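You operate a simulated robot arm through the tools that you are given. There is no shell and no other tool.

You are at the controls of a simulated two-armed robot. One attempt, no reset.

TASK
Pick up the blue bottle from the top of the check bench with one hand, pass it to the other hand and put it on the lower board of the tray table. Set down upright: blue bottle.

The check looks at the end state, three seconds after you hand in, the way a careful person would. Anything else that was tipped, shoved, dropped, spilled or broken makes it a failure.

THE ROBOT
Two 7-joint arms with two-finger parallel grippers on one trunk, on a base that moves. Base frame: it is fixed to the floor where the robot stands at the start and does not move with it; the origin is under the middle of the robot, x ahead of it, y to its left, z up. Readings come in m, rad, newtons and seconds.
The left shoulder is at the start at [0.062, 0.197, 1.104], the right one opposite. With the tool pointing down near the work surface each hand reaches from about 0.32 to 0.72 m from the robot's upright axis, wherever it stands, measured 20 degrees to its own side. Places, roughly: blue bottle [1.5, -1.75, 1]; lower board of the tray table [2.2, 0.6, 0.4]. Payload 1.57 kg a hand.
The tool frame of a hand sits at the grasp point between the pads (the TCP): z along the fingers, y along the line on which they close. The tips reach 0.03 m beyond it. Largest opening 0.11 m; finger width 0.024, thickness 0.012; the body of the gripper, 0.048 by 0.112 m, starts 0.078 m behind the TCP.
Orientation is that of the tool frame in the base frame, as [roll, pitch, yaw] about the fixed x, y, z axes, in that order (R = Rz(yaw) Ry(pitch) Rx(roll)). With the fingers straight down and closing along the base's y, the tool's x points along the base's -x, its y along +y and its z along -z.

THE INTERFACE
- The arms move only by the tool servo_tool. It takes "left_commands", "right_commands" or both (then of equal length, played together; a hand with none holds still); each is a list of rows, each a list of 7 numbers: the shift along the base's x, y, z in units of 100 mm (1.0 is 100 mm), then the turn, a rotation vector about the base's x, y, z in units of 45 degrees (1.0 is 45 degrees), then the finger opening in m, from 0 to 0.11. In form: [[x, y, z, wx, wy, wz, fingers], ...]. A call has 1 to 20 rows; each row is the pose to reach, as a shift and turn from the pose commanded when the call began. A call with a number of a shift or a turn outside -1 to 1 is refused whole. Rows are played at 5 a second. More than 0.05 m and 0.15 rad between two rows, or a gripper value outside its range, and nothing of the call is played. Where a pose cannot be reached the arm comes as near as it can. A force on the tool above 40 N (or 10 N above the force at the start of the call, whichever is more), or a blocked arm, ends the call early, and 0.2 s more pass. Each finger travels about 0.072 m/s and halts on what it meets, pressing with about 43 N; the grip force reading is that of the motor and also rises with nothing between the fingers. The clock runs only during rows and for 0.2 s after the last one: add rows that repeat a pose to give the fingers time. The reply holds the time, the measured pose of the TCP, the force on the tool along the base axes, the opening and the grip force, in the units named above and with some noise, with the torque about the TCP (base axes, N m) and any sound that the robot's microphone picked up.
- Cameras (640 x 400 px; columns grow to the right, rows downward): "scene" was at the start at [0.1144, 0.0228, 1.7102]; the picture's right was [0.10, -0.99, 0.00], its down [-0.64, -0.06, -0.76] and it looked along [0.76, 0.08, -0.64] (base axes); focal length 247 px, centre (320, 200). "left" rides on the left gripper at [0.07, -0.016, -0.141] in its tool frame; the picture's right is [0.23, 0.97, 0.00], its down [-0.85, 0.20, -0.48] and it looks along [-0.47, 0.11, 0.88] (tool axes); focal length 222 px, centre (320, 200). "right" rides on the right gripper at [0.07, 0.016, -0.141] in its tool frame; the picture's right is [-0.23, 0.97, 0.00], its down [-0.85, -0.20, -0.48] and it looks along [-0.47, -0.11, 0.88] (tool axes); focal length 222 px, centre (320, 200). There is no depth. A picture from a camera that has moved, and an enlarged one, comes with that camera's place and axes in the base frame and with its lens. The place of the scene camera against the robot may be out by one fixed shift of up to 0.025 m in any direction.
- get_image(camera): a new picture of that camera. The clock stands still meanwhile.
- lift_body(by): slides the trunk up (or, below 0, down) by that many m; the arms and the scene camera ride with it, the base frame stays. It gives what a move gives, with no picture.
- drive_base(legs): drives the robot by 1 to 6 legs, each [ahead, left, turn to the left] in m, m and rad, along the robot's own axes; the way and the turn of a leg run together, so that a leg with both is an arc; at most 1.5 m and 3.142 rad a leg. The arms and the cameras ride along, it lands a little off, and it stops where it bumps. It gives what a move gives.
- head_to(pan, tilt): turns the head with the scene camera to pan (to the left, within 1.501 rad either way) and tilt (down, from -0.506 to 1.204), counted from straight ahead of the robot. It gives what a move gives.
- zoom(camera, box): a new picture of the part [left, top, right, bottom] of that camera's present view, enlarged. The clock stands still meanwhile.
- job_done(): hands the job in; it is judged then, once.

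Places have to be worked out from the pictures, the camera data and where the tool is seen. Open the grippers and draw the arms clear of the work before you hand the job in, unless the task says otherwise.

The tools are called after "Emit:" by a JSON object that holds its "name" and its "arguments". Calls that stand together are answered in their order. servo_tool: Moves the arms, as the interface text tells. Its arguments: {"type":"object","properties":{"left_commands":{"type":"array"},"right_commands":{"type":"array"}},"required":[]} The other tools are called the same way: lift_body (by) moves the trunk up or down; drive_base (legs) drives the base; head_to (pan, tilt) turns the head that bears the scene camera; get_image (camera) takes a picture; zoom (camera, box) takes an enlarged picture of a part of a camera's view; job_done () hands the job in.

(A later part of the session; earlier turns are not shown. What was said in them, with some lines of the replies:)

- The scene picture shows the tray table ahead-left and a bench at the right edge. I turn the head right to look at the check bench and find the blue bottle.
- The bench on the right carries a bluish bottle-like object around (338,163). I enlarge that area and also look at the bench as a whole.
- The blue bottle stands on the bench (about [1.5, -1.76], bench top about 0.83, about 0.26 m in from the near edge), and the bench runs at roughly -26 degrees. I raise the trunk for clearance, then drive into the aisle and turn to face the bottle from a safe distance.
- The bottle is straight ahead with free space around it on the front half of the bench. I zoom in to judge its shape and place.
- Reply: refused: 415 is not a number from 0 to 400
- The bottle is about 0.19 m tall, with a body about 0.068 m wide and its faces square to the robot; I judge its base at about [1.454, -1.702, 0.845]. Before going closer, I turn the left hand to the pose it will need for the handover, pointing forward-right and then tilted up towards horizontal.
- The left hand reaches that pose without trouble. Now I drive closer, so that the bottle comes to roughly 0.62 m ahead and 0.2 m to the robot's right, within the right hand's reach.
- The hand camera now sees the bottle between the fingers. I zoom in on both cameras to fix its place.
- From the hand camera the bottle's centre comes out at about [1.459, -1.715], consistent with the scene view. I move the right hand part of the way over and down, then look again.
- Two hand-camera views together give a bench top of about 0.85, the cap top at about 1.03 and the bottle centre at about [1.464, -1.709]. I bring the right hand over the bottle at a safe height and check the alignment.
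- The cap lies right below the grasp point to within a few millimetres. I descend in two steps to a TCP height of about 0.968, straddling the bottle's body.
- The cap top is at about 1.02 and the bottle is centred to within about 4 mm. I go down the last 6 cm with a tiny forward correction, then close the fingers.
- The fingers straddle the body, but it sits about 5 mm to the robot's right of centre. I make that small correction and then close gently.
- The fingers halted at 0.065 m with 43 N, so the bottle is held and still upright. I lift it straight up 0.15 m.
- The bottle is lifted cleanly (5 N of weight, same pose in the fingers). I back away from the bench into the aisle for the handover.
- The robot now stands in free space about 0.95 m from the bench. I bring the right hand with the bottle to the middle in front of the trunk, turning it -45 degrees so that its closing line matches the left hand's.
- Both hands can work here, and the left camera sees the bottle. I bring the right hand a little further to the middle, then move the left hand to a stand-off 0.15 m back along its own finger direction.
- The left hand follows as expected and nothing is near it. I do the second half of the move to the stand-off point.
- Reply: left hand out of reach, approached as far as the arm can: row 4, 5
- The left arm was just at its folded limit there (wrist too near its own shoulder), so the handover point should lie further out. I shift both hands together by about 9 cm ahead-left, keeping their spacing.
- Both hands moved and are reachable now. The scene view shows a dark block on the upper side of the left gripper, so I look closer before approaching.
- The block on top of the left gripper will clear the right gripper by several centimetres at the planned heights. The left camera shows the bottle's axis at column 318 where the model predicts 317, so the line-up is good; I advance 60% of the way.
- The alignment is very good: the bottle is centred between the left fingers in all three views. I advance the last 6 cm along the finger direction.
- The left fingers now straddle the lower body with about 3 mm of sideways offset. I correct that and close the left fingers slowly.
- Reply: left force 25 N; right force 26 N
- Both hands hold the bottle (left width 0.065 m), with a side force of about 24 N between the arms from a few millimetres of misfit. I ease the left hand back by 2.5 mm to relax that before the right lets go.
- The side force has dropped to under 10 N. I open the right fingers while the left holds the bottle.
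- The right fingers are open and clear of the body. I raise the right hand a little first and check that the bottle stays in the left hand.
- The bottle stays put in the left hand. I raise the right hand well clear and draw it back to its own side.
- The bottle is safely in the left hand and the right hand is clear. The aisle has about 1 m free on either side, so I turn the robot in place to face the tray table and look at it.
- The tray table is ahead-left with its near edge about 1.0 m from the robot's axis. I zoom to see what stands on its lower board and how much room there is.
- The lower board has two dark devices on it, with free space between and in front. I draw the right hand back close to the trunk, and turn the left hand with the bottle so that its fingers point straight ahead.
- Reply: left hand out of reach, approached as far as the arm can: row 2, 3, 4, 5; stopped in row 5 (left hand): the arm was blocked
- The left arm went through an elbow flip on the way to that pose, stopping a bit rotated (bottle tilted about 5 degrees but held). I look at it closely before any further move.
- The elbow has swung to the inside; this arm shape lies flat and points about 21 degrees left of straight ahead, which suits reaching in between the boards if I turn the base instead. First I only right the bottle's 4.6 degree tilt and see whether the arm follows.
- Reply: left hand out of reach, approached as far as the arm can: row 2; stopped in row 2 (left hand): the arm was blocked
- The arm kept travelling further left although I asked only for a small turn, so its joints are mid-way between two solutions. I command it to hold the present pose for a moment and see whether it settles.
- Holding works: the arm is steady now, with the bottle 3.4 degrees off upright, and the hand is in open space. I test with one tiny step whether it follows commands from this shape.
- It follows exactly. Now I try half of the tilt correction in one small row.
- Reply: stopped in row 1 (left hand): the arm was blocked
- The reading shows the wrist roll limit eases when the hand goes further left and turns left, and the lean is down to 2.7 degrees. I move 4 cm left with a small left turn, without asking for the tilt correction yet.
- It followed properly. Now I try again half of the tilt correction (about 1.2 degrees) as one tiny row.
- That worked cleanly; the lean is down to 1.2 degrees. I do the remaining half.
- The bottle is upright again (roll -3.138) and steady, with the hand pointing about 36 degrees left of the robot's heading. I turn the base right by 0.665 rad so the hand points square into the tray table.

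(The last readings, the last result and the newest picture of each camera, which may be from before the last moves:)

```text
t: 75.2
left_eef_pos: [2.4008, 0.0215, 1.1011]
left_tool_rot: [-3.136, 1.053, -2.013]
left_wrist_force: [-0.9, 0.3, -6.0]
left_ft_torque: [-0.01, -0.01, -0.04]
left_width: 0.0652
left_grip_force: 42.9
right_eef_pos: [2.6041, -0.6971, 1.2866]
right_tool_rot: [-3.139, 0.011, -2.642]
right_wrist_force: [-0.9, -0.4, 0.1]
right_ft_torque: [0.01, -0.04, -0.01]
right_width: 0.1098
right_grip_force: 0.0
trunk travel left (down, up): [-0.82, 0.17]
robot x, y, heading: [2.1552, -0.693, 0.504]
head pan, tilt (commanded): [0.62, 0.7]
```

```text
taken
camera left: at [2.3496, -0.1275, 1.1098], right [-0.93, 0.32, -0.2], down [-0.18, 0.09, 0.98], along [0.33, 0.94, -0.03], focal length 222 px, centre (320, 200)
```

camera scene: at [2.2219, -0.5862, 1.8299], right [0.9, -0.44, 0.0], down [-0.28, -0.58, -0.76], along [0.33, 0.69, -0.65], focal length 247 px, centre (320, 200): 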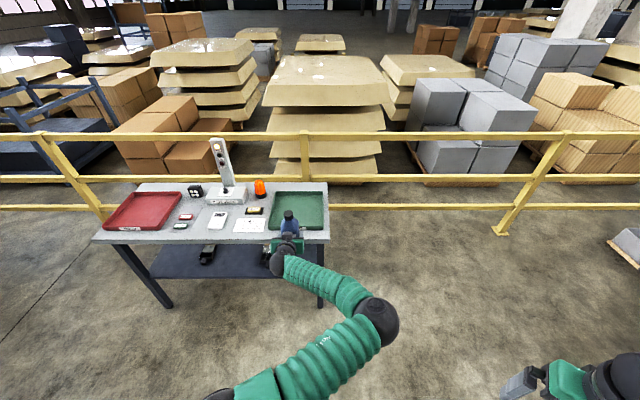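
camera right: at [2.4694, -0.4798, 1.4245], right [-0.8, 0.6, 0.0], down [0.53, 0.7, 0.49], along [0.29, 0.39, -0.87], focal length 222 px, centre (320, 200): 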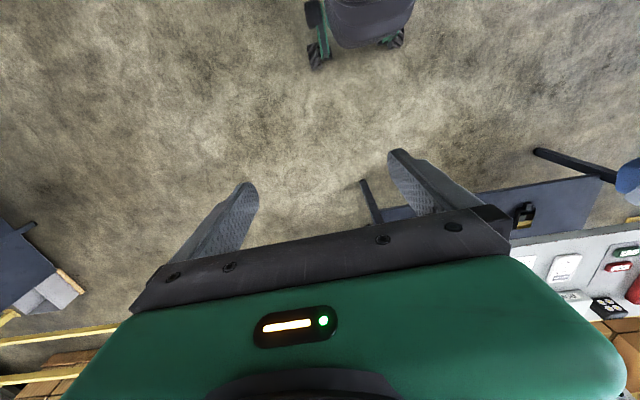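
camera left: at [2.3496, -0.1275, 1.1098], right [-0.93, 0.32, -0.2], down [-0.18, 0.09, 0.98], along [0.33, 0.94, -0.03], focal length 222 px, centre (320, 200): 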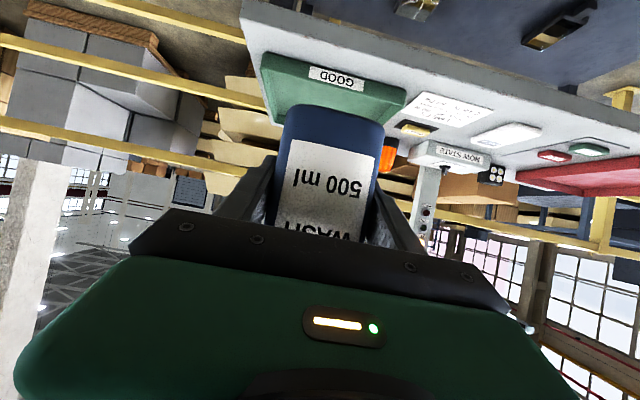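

The hand now points square to the table (1.129 rad against a table normal of about 1.118). I shift the base sideways along the table by about 0.48 m so the bottle lines up with the gap between the two devices on the lower board.

Emit:
{"name": "drive_base", "arguments": {"legs": [[-0.277, 0.392, 0]]}}

Emit:
{"name": "get_image", "arguments": {"camera": "scene"}}

Emit:
{"name": "lift_body", "arguments": {"by": -0.35}}

Emit:
{"name": "get_image", "arguments": {"camera": "scene"}}

Emit:
{"name": "get_image", "arguments": {"camera": "left"}}

```text
t: 78.0
left_eef_pos: [1.9776, 0.2213, 1.102]
left_tool_rot: [3.14, 1.053, -2.021]
left_wrist_force: [1.0, 0.3, -5.8]
left_ft_torque: [0.0, -0.01, 0.01]
left_width: 0.0652
left_grip_force: 43.2
right_eef_pos: [2.1791, -0.4967, 1.2858]
right_tool_rot: [3.137, 0.009, -2.644]
right_wrist_force: [-0.3, 0.5, -0.1]
right_ft_torque: [0.03, -0.01, 0.02]
right_width: 0.1101
right_grip_force: 0.1
trunk travel left (down, up): [-0.82, 0.17]
robot x, y, heading: [1.7295, -0.4944, 0.501]
head pan, tilt (commanded): [0.62, 0.7]
```

```text
taken
camera scene: at [1.7985, -0.3887, 1.83], right [0.9, -0.44, -0.01], down [-0.28, -0.58, -0.76], along [0.33, 0.69, -0.65], focal length 247 px, centre (320, 200)
```

scene: 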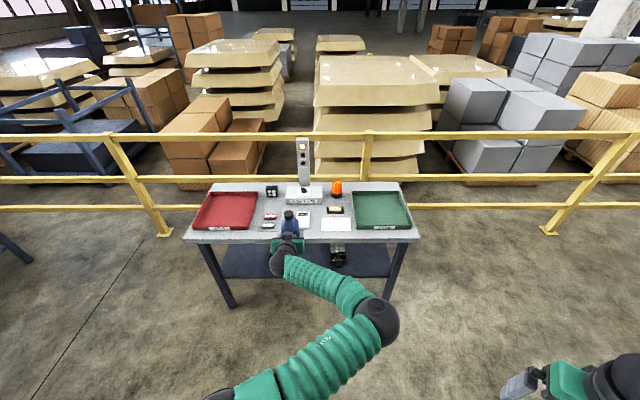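

```text
t: 81.5
left_eef_pos: [1.9716, 0.2217, 0.7514]
left_tool_rot: [-3.136, 1.054, -2.013]
left_wrist_force: [0.3, -0.6, -5.1]
left_ft_torque: [-0.01, 0.02, 0.0]
left_width: 0.0655
left_grip_force: 42.6
right_eef_pos: [2.1743, -0.4962, 0.938]
right_tool_rot: [3.141, 0.012, -2.645]
right_wrist_force: [-0.3, -0.3, -0.3]
right_ft_torque: [0.01, -0.01, 0.06]
right_width: 0.1099
right_grip_force: 0.1
trunk travel left (down, up): [-0.47, 0.52]
robot x, y, heading: [1.7311, -0.4921, 0.505]
head pan, tilt (commanded): [0.62, 0.7]
```

```text
taken
camera scene: at [1.7921, -0.3836, 1.4799], right [0.9, -0.44, 0.0], down [-0.28, -0.58, -0.76], along [0.33, 0.69, -0.65], focal length 247 px, centre (320, 200)
```

scene: 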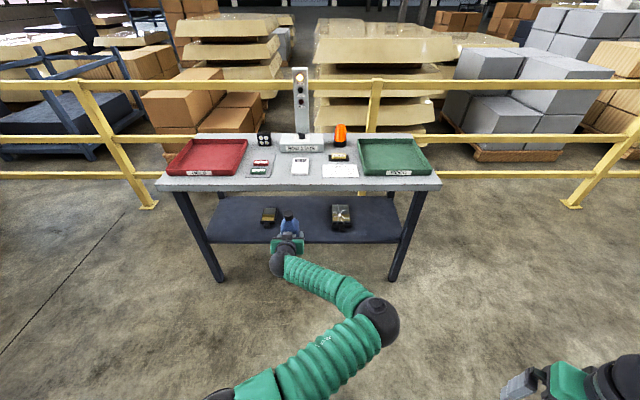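

```text
taken
camera left: at [1.9192, 0.0741, 0.7607], right [-0.93, 0.32, -0.2], down [-0.18, 0.09, 0.98], along [0.33, 0.94, -0.03], focal length 222 px, centre (320, 200)
```

left: 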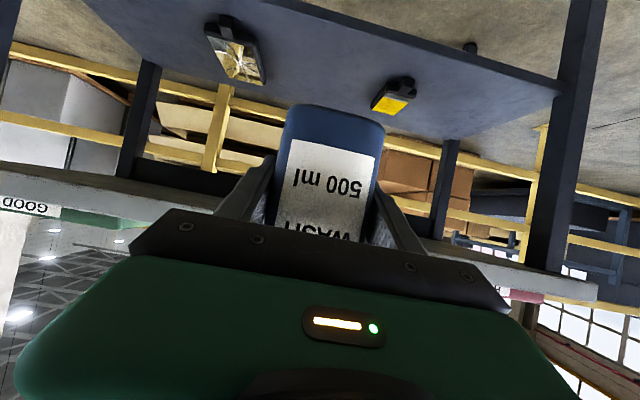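

Now the lower board is in clear view, with the bottle lined up between the two devices. I zoom in for exact positions.

Emit:
{"name": "zoom", "arguments": {"camera": "scene", "box": [180, 170, 420, 320]}}

Emit:
{"name": "zoom", "arguments": {"camera": "left", "box": [180, 0, 500, 200]}}

```text
2.67 times, centred on (300, 245) of scene
camera zoom: at [1.7921, -0.3836, 1.4799], right [0.9, -0.44, 0.0], down [-0.28, -0.58, -0.76], along [0.33, 0.69, -0.65], focal length 659 px, centre (373, 80)
```

zoom: 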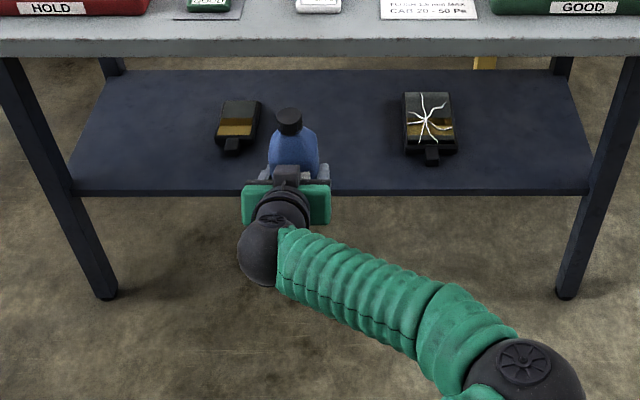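

```text
2.00 times, centred on (340, 100) of left
camera zoom: at [1.9192, 0.0741, 0.7607], right [-0.93, 0.32, -0.2], down [-0.18, 0.09, 0.98], along [0.33, 0.94, -0.03], focal length 444 px, centre (280, 400)
```

zoom: 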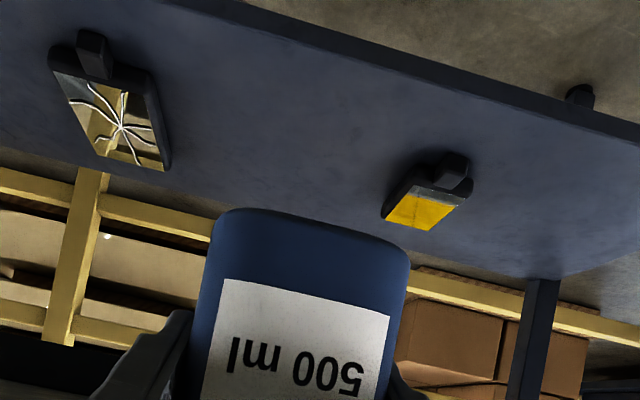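

Measured: lower board top at about 0.40, its front edge 0.28 m ahead of the bottle, and both devices are 0.13-0.17 m to either side of the bottle's path. I lower the trunk by 0.26 m so the bottle's base runs about 3.5 cm above the board.

Emit:
{"name": "lift_body", "arguments": {"by": -0.26}}

Emit:
{"name": "get_image", "arguments": {"camera": "left"}}

Emit:
{"name": "get_image", "arguments": {"camera": "scene"}}

```text
t: 84.1
left_eef_pos: [1.9725, 0.2227, 0.4922]
left_tool_rot: [-3.132, 1.054, -2.012]
left_wrist_force: [0.4, -0.3, -5.9]
left_ft_torque: [-0.01, -0.02, 0.01]
left_width: 0.0654
left_grip_force: 42.7
right_eef_pos: [2.173, -0.4956, 0.6774]
right_tool_rot: [3.142, 0.013, -2.644]
right_wrist_force: [-0.7, 0.0, -0.2]
right_ft_torque: [-0.03, 0.02, 0.01]
right_width: 0.1099
right_grip_force: 0.1
trunk travel left (down, up): [-0.21, 0.78]
robot x, y, heading: [1.7271, -0.4905, 0.503]
head pan, tilt (commanded): [0.62, 0.7]
```

```text
taken
camera left: at [1.919, 0.0737, 0.5008], right [-0.93, 0.32, -0.2], down [-0.18, 0.09, 0.98], along [0.33, 0.94, -0.03], focal length 222 px, centre (320, 200)
```

left: 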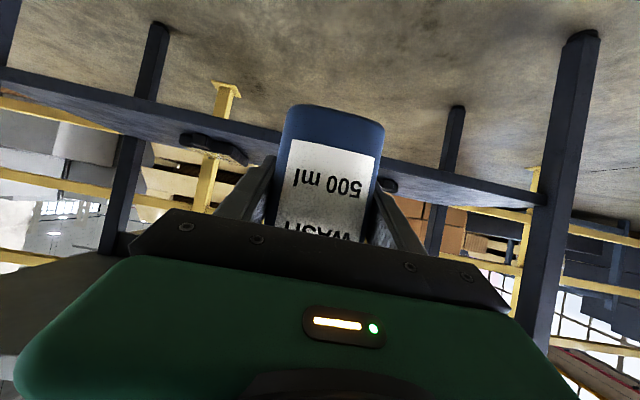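

```text
taken
camera scene: at [1.7916, -0.3842, 1.22], right [0.9, -0.44, 0.0], down [-0.28, -0.58, -0.76], along [0.33, 0.69, -0.65], focal length 247 px, centre (320, 200)
```

scene: 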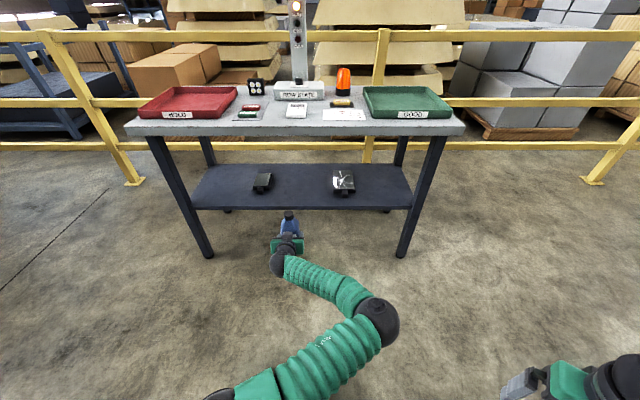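

I check the board's height against the bottle's base once more through the left camera before driving in.

Emit:
{"name": "zoom", "arguments": {"camera": "left", "box": [120, 80, 312, 200]}}

Emit:
{"name": "zoom", "arguments": {"camera": "left", "box": [340, 80, 532, 200]}}

Emit:
{"name": "zoom", "arguments": {"camera": "scene", "box": [180, 150, 420, 300]}}

```text
3.33 times, centred on (216, 140) of left
camera zoom: at [1.919, 0.0737, 0.5008], right [-0.93, 0.32, -0.2], down [-0.18, 0.09, 0.98], along [0.33, 0.94, -0.03], focal length 740 px, centre (667, 400)
```

zoom: 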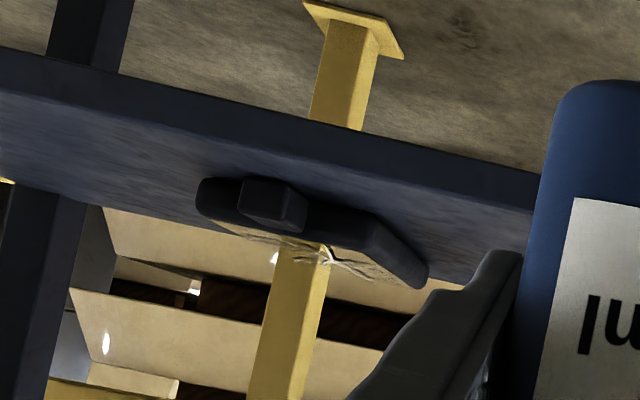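

```text
3.33 times, centred on (436, 140) of left
camera zoom: at [1.919, 0.0737, 0.5008], right [-0.93, 0.32, -0.2], down [-0.18, 0.09, 0.98], along [0.33, 0.94, -0.03], focal length 740 px, centre (-67, 400)
```

zoom: 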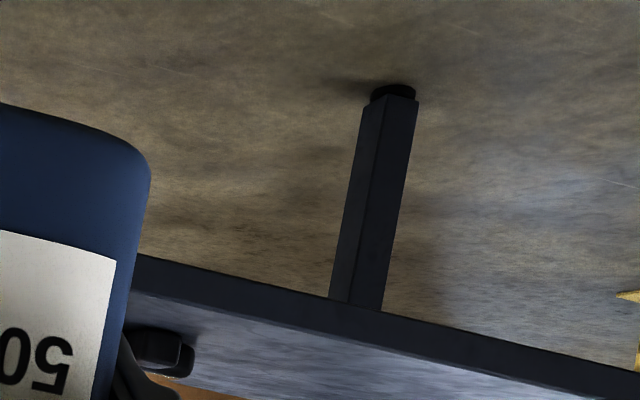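

```text
2.67 times, centred on (300, 225) of scene
camera zoom: at [1.7916, -0.3842, 1.22], right [0.9, -0.44, 0.0], down [-0.28, -0.58, -0.76], along [0.33, 0.69, -0.65], focal length 659 px, centre (373, 133)
```

zoom: 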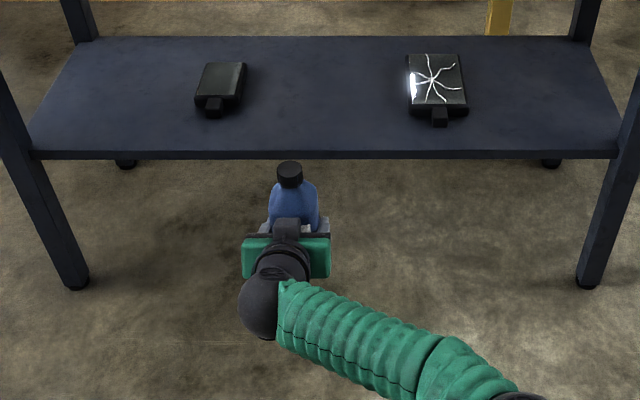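

Board height comes out as 0.399 and the bottle's base runs at about 0.438, so there is 4 cm of clearance. I drive in square to the table, first 0.25 m.

Emit:
{"name": "drive_base", "arguments": {"legs": [[0.204, 0.144, 0]]}}

Emit:
{"name": "get_image", "arguments": {"camera": "scene"}}

Emit:
{"name": "get_image", "arguments": {"camera": "left"}}

```text
t: 86.0
left_eef_pos: [2.0801, 0.4467, 0.4919]
left_tool_rot: [-3.139, 1.054, -2.011]
left_wrist_force: [-0.6, -0.4, -5.3]
left_ft_torque: [0.02, 0.02, 0.04]
left_width: 0.0655
left_grip_force: 42.6
right_eef_pos: [2.2831, -0.27, 0.6771]
right_tool_rot: [-3.141, 0.013, -2.643]
right_wrist_force: [-0.3, 0.1, 0.2]
right_ft_torque: [-0.02, 0.01, 0.01]
right_width: 0.1103
right_grip_force: 0.2
trunk travel left (down, up): [-0.21, 0.78]
robot x, y, heading: [1.84, -0.2665, 0.503]
head pan, tilt (commanded): [0.62, 0.7]
```

```text
taken
camera scene: at [1.9021, -0.1591, 1.2199], right [0.9, -0.43, 0.0], down [-0.28, -0.58, -0.76], along [0.33, 0.69, -0.65], focal length 247 px, centre (320, 200)
```

scene: 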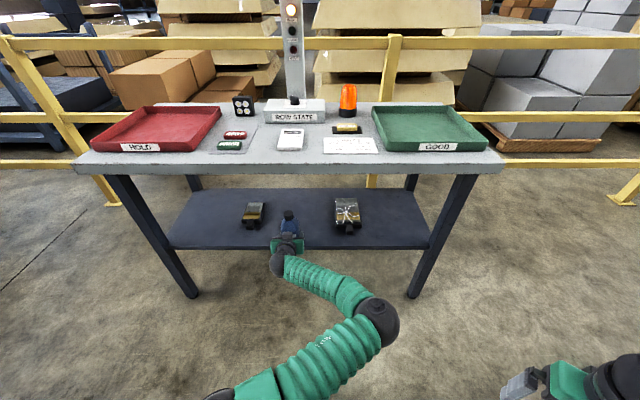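

```text
taken
camera left: at [2.0276, 0.2994, 0.5006], right [-0.93, 0.32, -0.2], down [-0.18, 0.09, 0.98], along [0.33, 0.94, -0.03], focal length 222 px, centre (320, 200)
```

left: 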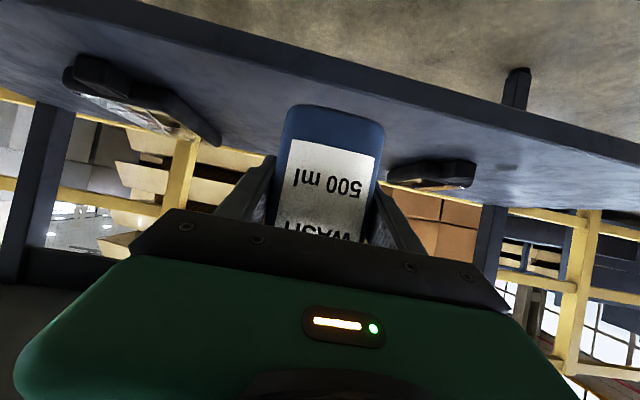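

Everything tracks as planned: the bottle is at the board's edge, 0.13 m from the left device sideways. I drive the last 0.144 m in.

Emit:
{"name": "drive_base", "arguments": {"legs": [[0.1176, 0.083, 0]]}}

Emit:
{"name": "get_image", "arguments": {"camera": "scene"}}

Emit:
{"name": "get_image", "arguments": {"camera": "left"}}

```text
t: 87.3
left_eef_pos: [2.1446, 0.5778, 0.4913]
left_tool_rot: [-3.136, 1.054, -2.013]
left_wrist_force: [-0.5, 0.5, -6.1]
left_ft_torque: [-0.01, -0.01, 0.06]
left_width: 0.0652
left_grip_force: 43.2
right_eef_pos: [2.3476, -0.1405, 0.6781]
right_tool_rot: [-3.141, 0.013, -2.645]
right_wrist_force: [0.8, 0.0, -0.2]
right_ft_torque: [0.01, 0.03, 0.0]
right_width: 0.11
right_grip_force: 0.0
trunk travel left (down, up): [-0.21, 0.78]
robot x, y, heading: [1.903, -0.1332, 0.498]
head pan, tilt (commanded): [0.62, 0.7]
```

```text
taken
camera scene: at [1.9668, -0.0287, 1.2198], right [0.9, -0.44, 0.0], down [-0.28, -0.58, -0.76], along [0.33, 0.69, -0.65], focal length 247 px, centre (320, 200)
```

scene: 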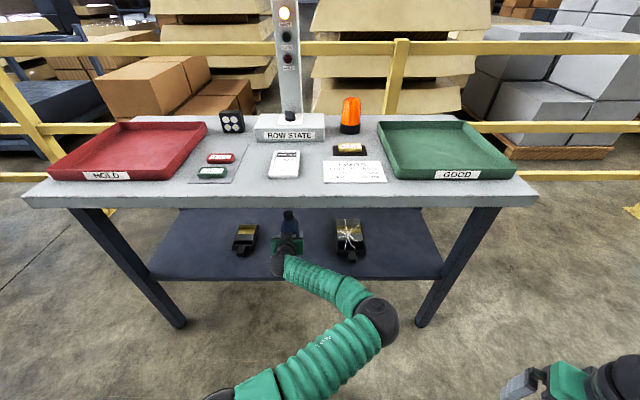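

```text
taken
camera left: at [2.0928, 0.4294, 0.501], right [-0.93, 0.32, -0.2], down [-0.18, 0.09, 0.98], along [0.33, 0.94, -0.03], focal length 222 px, centre (320, 200)
```

left: 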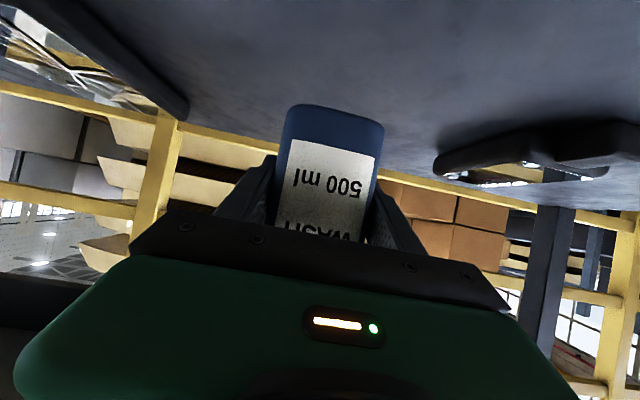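

The bottle is now about 0.117 m inside the board's edge, midway between the two devices. I lower the trunk 2.5 cm and check the force.

Emit:
{"name": "lift_body", "arguments": {"by": -0.025}}

Emit:
{"name": "zoom", "arguments": {"camera": "scene", "box": [210, 190, 386, 300]}}

Emit:
{"name": "get_image", "arguments": {"camera": "left"}}

```text
t: 88.0
left_eef_pos: [2.1455, 0.5778, 0.4675]
left_tool_rot: [-3.133, 1.056, -2.009]
left_wrist_force: [-0.5, -0.2, -6.0]
left_ft_torque: [0.02, 0.0, 0.0]
left_width: 0.0653
left_grip_force: 42.6
right_eef_pos: [2.3457, -0.1415, 0.6534]
right_tool_rot: [-3.139, 0.017, -2.644]
right_wrist_force: [-1.2, -0.1, 0.5]
right_ft_torque: [-0.02, -0.01, 0.01]
right_width: 0.11
right_grip_force: 0.1
trunk travel left (down, up): [-0.185, 0.805]
robot x, y, heading: [1.9043, -0.1343, 0.496]
head pan, tilt (commanded): [0.62, 0.7]
```

```text
3.64 times, centred on (298, 245) of scene
camera zoom: at [1.9651, -0.0282, 1.1949], right [0.9, -0.44, 0.0], down [-0.28, -0.58, -0.76], along [0.33, 0.69, -0.65], focal length 899 px, centre (400, 36)
```

zoom: 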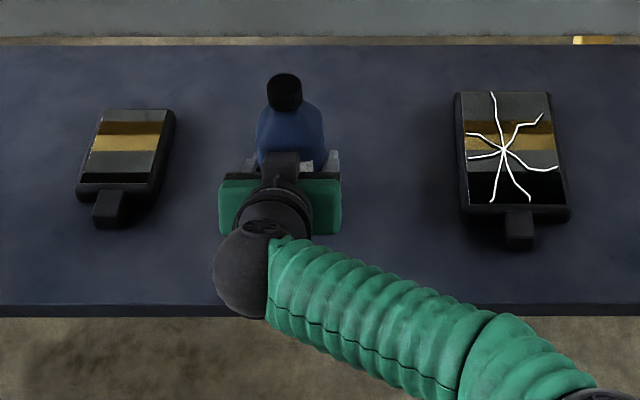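

```text
taken
camera left: at [2.0916, 0.4292, 0.4766], right [-0.93, 0.32, -0.2], down [-0.18, 0.09, 0.98], along [0.33, 0.94, -0.03], focal length 222 px, centre (320, 200)
```

left: 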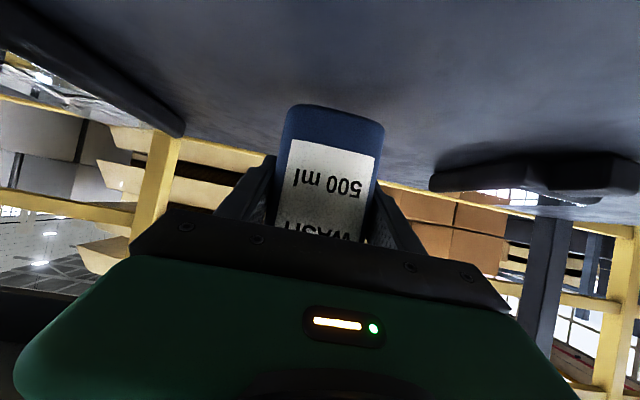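

Still free (weight reading unchanged), with about 1.4 cm to go. I continue in small steps, watching for the weight to come off.

Emit:
{"name": "lift_body", "arguments": {"by": -0.008}}

Emit:
{"name": "lift_body", "arguments": {"by": -0.003}}

```text
t: 88.6
left_eef_pos: [2.1435, 0.5778, 0.4595]
left_tool_rot: [-3.132, 1.054, -2.012]
left_wrist_force: [0.7, 0.5, -5.3]
left_ft_torque: [-0.01, 0.02, -0.01]
left_width: 0.0652
left_grip_force: 42.5
right_eef_pos: [2.3455, -0.1409, 0.6451]
right_tool_rot: [-3.139, 0.014, -2.645]
right_wrist_force: [-0.2, -0.6, -0.1]
right_ft_torque: [-0.02, 0.01, -0.02]
right_width: 0.11
right_grip_force: 0.0
trunk travel left (down, up): [-0.177, 0.813]
robot x, y, heading: [1.9053, -0.1378, 0.497]
head pan, tilt (commanded): [0.62, 0.7]
```

```text
t: 89.1
left_eef_pos: [2.1437, 0.5778, 0.4558]
left_tool_rot: [-3.133, 1.056, -2.011]
left_wrist_force: [0.2, 0.6, -5.2]
left_ft_torque: [-0.01, 0.0, -0.01]
left_width: 0.065
left_grip_force: 43.2
right_eef_pos: [2.3459, -0.1402, 0.6422]
right_tool_rot: [3.141, 0.012, -2.643]
right_wrist_force: [-0.4, -0.7, 0.3]
right_ft_torque: [-0.02, 0.02, 0.02]
right_width: 0.1098
right_grip_force: 0.1
trunk travel left (down, up): [-0.174, 0.816]
robot x, y, heading: [1.8981, -0.1345, 0.494]
head pan, tilt (commanded): [0.62, 0.7]
```

Still the full weight on the hand at TCP 0.456. I go on by 2 mm steps.

Emit:
{"name": "lift_body", "arguments": {"by": -0.002}}

Emit:
{"name": "lift_body", "arguments": {"by": -0.002}}

Emit:
{"name": "zoom", "arguments": {"camera": "left", "box": [240, 60, 432, 180]}}

```text
t: 89.6
left_eef_pos: [2.144, 0.5778, 0.4555]
left_tool_rot: [-3.132, 1.056, -2.012]
left_wrist_force: [-0.5, -0.9, -5.2]
left_ft_torque: [0.01, -0.01, -0.01]
left_width: 0.065
left_grip_force: 42.9
right_eef_pos: [2.3454, -0.141, 0.6401]
right_tool_rot: [-3.141, 0.015, -2.646]
right_wrist_force: [-0.8, -0.2, -1.0]
right_ft_torque: [0.02, 0.0, 0.0]
right_width: 0.11
right_grip_force: 0.1
trunk travel left (down, up): [-0.172, 0.818]
robot x, y, heading: [1.9027, -0.1341, 0.5]
head pan, tilt (commanded): [0.62, 0.7]
```

```text
t: 90.1
left_eef_pos: [2.144, 0.5772, 0.453]
left_tool_rot: [-3.133, 1.056, -2.01]
left_wrist_force: [-0.7, 0.5, -4.9]
left_ft_torque: [0.02, 0.01, -0.01]
left_width: 0.0653
left_grip_force: 43.6
right_eef_pos: [2.3445, -0.1415, 0.638]
right_tool_rot: [-3.139, 0.014, -2.646]
right_wrist_force: [-0.8, 0.7, 0.0]
right_ft_torque: [0.01, 0.02, -0.01]
right_width: 0.1102
right_grip_force: 0.0
trunk travel left (down, up): [-0.17, 0.82]
robot x, y, heading: [1.9044, -0.1348, 0.5]
head pan, tilt (commanded): [0.62, 0.7]
```

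```text
3.33 times, centred on (336, 120) of left
camera zoom: at [2.0917, 0.4293, 0.4614], right [-0.93, 0.32, -0.2], down [-0.18, 0.09, 0.98], along [0.33, 0.94, -0.03], focal length 740 px, centre (267, 467)
```

zoom: 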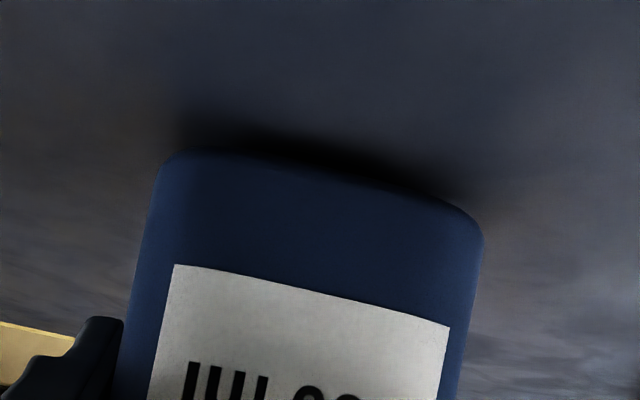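

The weight is still in the hand; the picture suggests the base is about 5 mm above the board. I keep lowering by 2 mm steps.

Emit:
{"name": "lift_body", "arguments": {"by": -0.002}}

Emit:
{"name": "lift_body", "arguments": {"by": -0.002}}

```text
t: 90.7
left_eef_pos: [2.1448, 0.5785, 0.4506]
left_tool_rot: [-3.133, 1.057, -2.01]
left_wrist_force: [-0.7, 0.2, -5.3]
left_ft_torque: [-0.02, 0.02, 0.02]
left_width: 0.0651
left_grip_force: 43.2
right_eef_pos: [2.346, -0.1419, 0.6354]
right_tool_rot: [-3.14, 0.013, -2.645]
right_wrist_force: [0.3, -0.3, -0.2]
right_ft_torque: [-0.02, 0.0, -0.01]
right_width: 0.1099
right_grip_force: 0.1
trunk travel left (down, up): [-0.168, 0.822]
robot x, y, heading: [1.9001, -0.1334, 0.497]
head pan, tilt (commanded): [0.62, 0.7]
```

```text
t: 91.2
left_eef_pos: [2.1443, 0.5786, 0.4484]
left_tool_rot: [-3.133, 1.055, -2.01]
left_wrist_force: [-0.6, -0.1, -4.2]
left_ft_torque: [-0.01, 0.02, 0.01]
left_width: 0.0654
left_grip_force: 43.1
right_eef_pos: [2.3444, -0.1413, 0.6322]
right_tool_rot: [-3.141, 0.013, -2.645]
right_wrist_force: [0.5, 0.4, -0.3]
right_ft_torque: [-0.02, -0.02, -0.03]
right_width: 0.11
right_grip_force: 0.0
trunk travel left (down, up): [-0.166, 0.824]
robot x, y, heading: [1.904, -0.1327, 0.5]
head pan, tilt (commanded): [0.62, 0.7]
```

The weight reading is beginning to fall (-4.2), perhaps only noise. I take further steps of 1.5-2 mm.

Emit:
{"name": "lift_body", "arguments": {"by": -0.0015}}

Emit:
{"name": "lift_body", "arguments": {"by": -0.0015}}

```text
t: 91.7
left_eef_pos: [2.1443, 0.5777, 0.4499]
left_tool_rot: [-3.133, 1.058, -2.01]
left_wrist_force: [0.2, 1.7, 2.9]
left_ft_torque: [-0.08, 0.23, -0.03]
left_width: 0.0652
left_grip_force: 43.2
right_eef_pos: [2.3446, -0.1428, 0.6317]
right_tool_rot: [-3.141, 0.015, -2.644]
right_wrist_force: [-0.6, 0.8, -0.9]
right_ft_torque: [0.01, -0.02, 0.0]
right_width: 0.1098
right_grip_force: 0.0
trunk travel left (down, up): [-0.165, 0.825]
robot x, y, heading: [1.9035, -0.137, 0.497]
head pan, tilt (commanded): [0.62, 0.7]
```

```text
t: 92.2
left_eef_pos: [2.1442, 0.578, 0.4486]
left_tool_rot: [-3.136, 1.06, -2.011]
left_wrist_force: [-0.3, 4.8, 12.1]
left_ft_torque: [-0.07, 0.51, -0.09]
left_width: 0.0652
left_grip_force: 42.6
right_eef_pos: [2.3447, -0.1413, 0.6305]
right_tool_rot: [3.14, 0.015, -2.646]
right_wrist_force: [0.8, -0.1, 0.6]
right_ft_torque: [-0.01, 0.0, 0.05]
right_width: 0.1099
right_grip_force: 0.1
trunk travel left (down, up): [-0.163, 0.827]
robot x, y, heading: [1.9016, -0.1363, 0.497]
head pan, tilt (commanded): [0.62, 0.7]
```

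The bottle stands on the board (force reversed to +12 N). I ease up by 1.2 mm to take the pressing off, then open the left fingers slowly.

Emit:
{"name": "lift_body", "arguments": {"by": 0.0014}}

Emit:
{"name": "servo_tool", "arguments": {"left_commands": [[0, 0, 0, 0, 0, 0, 0.062], [0, 0, 0, 0, 0, 0, 0.066], [0, 0, 0, 0, 0, 0, 0.07], [0, 0, 0, 0, 0, 0, 0.075], [0, 0, 0, 0, 0, 0, 0.08], [0, 0, 0, 0, 0, 0, 0.09], [0, 0, 0, 0, 0, 0, 0.1], [0, 0, 0, 0, 0, 0, 0.11], [0, 0, 0, 0, 0, 0, 0.11], [0, 0, 0, 0, 0, 0, 0.11]]}}

Emit:
{"name": "get_image", "arguments": {"camera": "left"}}

Emit:
{"name": "zoom", "arguments": {"camera": "scene", "box": [210, 190, 386, 300]}}

```text
t: 92.7
left_eef_pos: [2.1449, 0.5783, 0.4487]
left_tool_rot: [-3.133, 1.058, -2.01]
left_wrist_force: [0.3, 6.2, 10.1]
left_ft_torque: [0.04, 0.43, -0.2]
left_width: 0.0653
left_grip_force: 43.3
right_eef_pos: [2.3456, -0.1427, 0.6318]
right_tool_rot: [-3.141, 0.014, -2.643]
right_wrist_force: [-0.6, 0.9, -0.1]
right_ft_torque: [0.02, 0.0, 0.01]
right_width: 0.11
right_grip_force: 0.2
trunk travel left (down, up): [-0.164, 0.826]
robot x, y, heading: [1.9059, -0.1344, 0.501]
head pan, tilt (commanded): [0.62, 0.7]
```

```text
t: 94.9
left_eef_pos: [2.1447, 0.5781, 0.448]
left_tool_rot: [-3.135, 1.056, -2.011]
left_wrist_force: [0.7, 0.4, 0.1]
left_ft_torque: [0.02, 0.02, 0.0]
left_width: 0.1101
left_grip_force: 0.1
right_eef_pos: [2.3459, -0.1416, 0.6316]
right_tool_rot: [3.141, 0.016, -2.643]
right_wrist_force: [0.5, 0.0, 0.1]
right_ft_torque: [0.02, -0.04, -0.01]
right_width: 0.1097
right_grip_force: 0.0
trunk travel left (down, up): [-0.164, 0.826]
robot x, y, heading: [1.9026, -0.1338, 0.502]
head pan, tilt (commanded): [0.62, 0.7]
```

```text
taken
camera left: at [2.0917, 0.429, 0.4564], right [-0.93, 0.32, -0.2], down [-0.18, 0.09, 0.98], along [0.33, 0.94, -0.03], focal length 222 px, centre (320, 200)
```

left: 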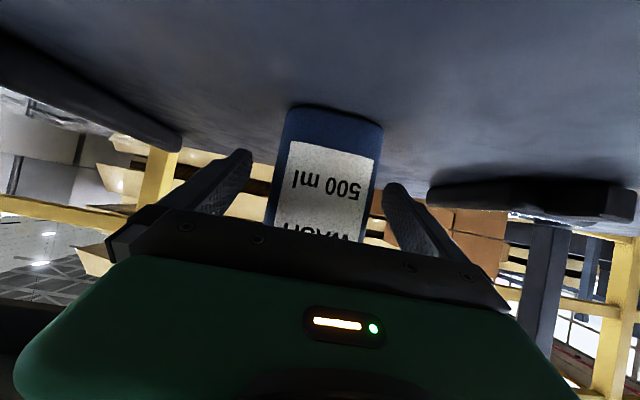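

```text
3.64 times, centred on (298, 245) of scene
camera zoom: at [1.965, -0.0291, 1.1745], right [0.9, -0.44, 0.0], down [-0.28, -0.58, -0.76], along [0.33, 0.69, -0.65], focal length 899 px, centre (400, 36)
```

zoom: 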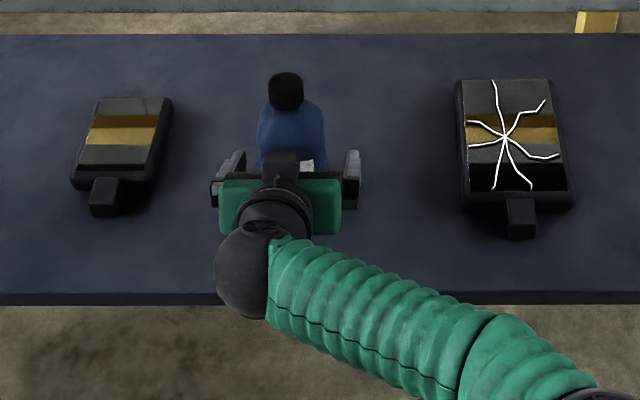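

The bottle stands free on the board with about 2 cm between it and each open finger. I back the base out straight along the finger direction, first 0.12 m.

Emit:
{"name": "drive_base", "arguments": {"legs": [[-0.0969, -0.0708, 0]]}}

Emit:
{"name": "get_image", "arguments": {"camera": "left"}}

Emit:
{"name": "zoom", "arguments": {"camera": "scene", "box": [210, 170, 386, 280]}}

```text
t: 96.1
left_eef_pos: [2.092, 0.4704, 0.4479]
left_tool_rot: [-3.131, 1.056, -2.007]
left_wrist_force: [0.3, 0.3, 0.5]
left_ft_torque: [0.0, 0.02, -0.01]
left_width: 0.1097
left_grip_force: 0.1
right_eef_pos: [2.2943, -0.2486, 0.6329]
right_tool_rot: [-3.139, 0.015, -2.644]
right_wrist_force: [-1.5, -0.4, -0.1]
right_ft_torque: [0.0, 0.01, -0.05]
right_width: 0.11
right_grip_force: 0.0
trunk travel left (down, up): [-0.164, 0.826]
robot x, y, heading: [1.8544, -0.244, 0.502]
head pan, tilt (commanded): [0.62, 0.7]
```

```text
taken
camera left: at [2.0396, 0.3213, 0.4565], right [-0.93, 0.32, -0.2], down [-0.18, 0.09, 0.98], along [0.33, 0.94, -0.03], focal length 222 px, centre (320, 200)
```

left: 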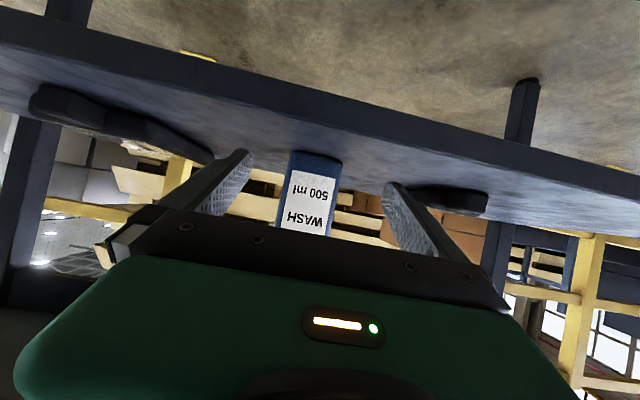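

```text
3.64 times, centred on (298, 225) of scene
camera zoom: at [1.9131, -0.1369, 1.1745], right [0.9, -0.43, 0.0], down [-0.28, -0.58, -0.76], along [0.33, 0.69, -0.65], focal length 899 px, centre (400, 109)
```

zoom: 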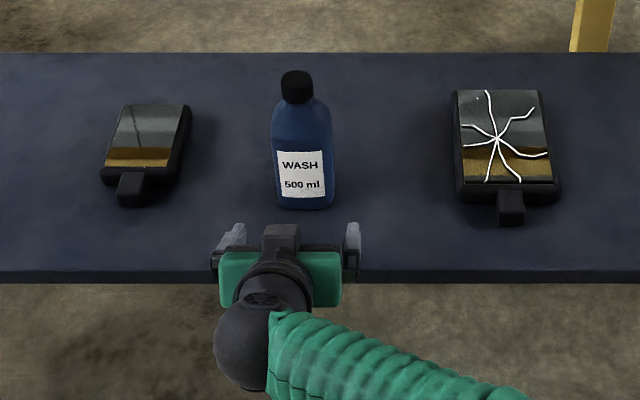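

The bottle stands upright on the lower board and the fingers have cleared it; both devices are untouched. I back the robot off another 0.45 m, well away from the table.

Emit:
{"name": "drive_base", "arguments": {"legs": [[-0.366, -0.261, 0]]}}

Emit:
{"name": "get_image", "arguments": {"camera": "scene"}}

Emit:
{"name": "zoom", "arguments": {"camera": "scene", "box": [200, 130, 400, 255]}}

```text
t: 98.9
left_eef_pos: [1.8987, 0.0605, 0.4491]
left_tool_rot: [-3.13, 1.057, -2.013]
left_wrist_force: [-0.2, 0.4, 0.0]
left_ft_torque: [0.01, 0.0, -0.02]
left_width: 0.11
left_grip_force: 0.1
right_eef_pos: [2.0976, -0.6595, 0.6325]
right_tool_rot: [-3.14, 0.014, -2.649]
right_wrist_force: [-0.4, -0.7, 0.4]
right_ft_torque: [0.01, 0.0, -0.01]
right_width: 0.11
right_grip_force: 0.0
trunk travel left (down, up): [-0.164, 0.826]
robot x, y, heading: [1.6547, -0.65, 0.499]
head pan, tilt (commanded): [0.62, 0.7]
```

```text
taken
camera scene: at [1.7169, -0.5453, 1.1745], right [0.9, -0.44, 0.0], down [-0.28, -0.58, -0.76], along [0.34, 0.69, -0.65], focal length 247 px, centre (320, 200)
```

scene: 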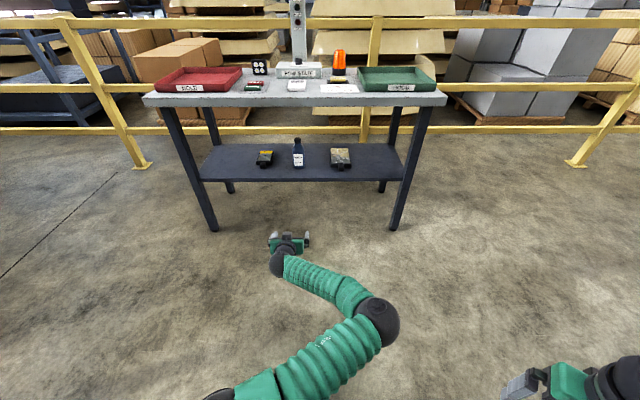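

```text
3.20 times, centred on (300, 192) of scene
camera zoom: at [1.7169, -0.5453, 1.1745], right [0.9, -0.44, 0.0], down [-0.28, -0.58, -0.76], along [0.34, 0.69, -0.65], focal length 791 px, centre (384, 224)
```

zoom: 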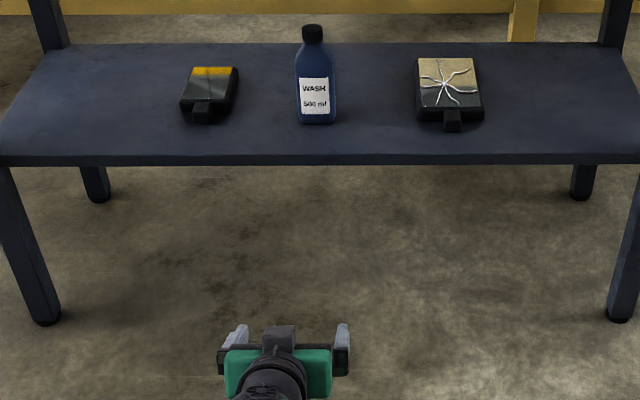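

The bottle stands upright and alone on the lower board between the untouched devices, both grippers are open and the arms are clear of the work. I hand in the job.

Emit:
{"name": "job_done", "arguments": {}}

```text
The job is handed in.
```

The blue bottle is standing upright on the lower board of the tray table, and I have handed the job in. The check's verdict hasn't come back.

- **Pick:** the right hand took the bottle from the top of the check bench.
- **Pass:** the left hand took it over in the aisle between the two tables. While I was turning the left hand afterwards, that arm flipped its elbow and the bottle leaned about 5 degrees. The grip held, and I brought it upright again before going to the table.
- **Place:** it stands about 0.12 m in from the front edge, midway between the two devices on that board.

I saw nothing else touched or moved. The last pictures show the two devices as they were and the tray table's top undisturbed. I did not look back at the bench after leaving it. Both grippers are open, and the robot is backed off about half a metre from where it set the bottle down.
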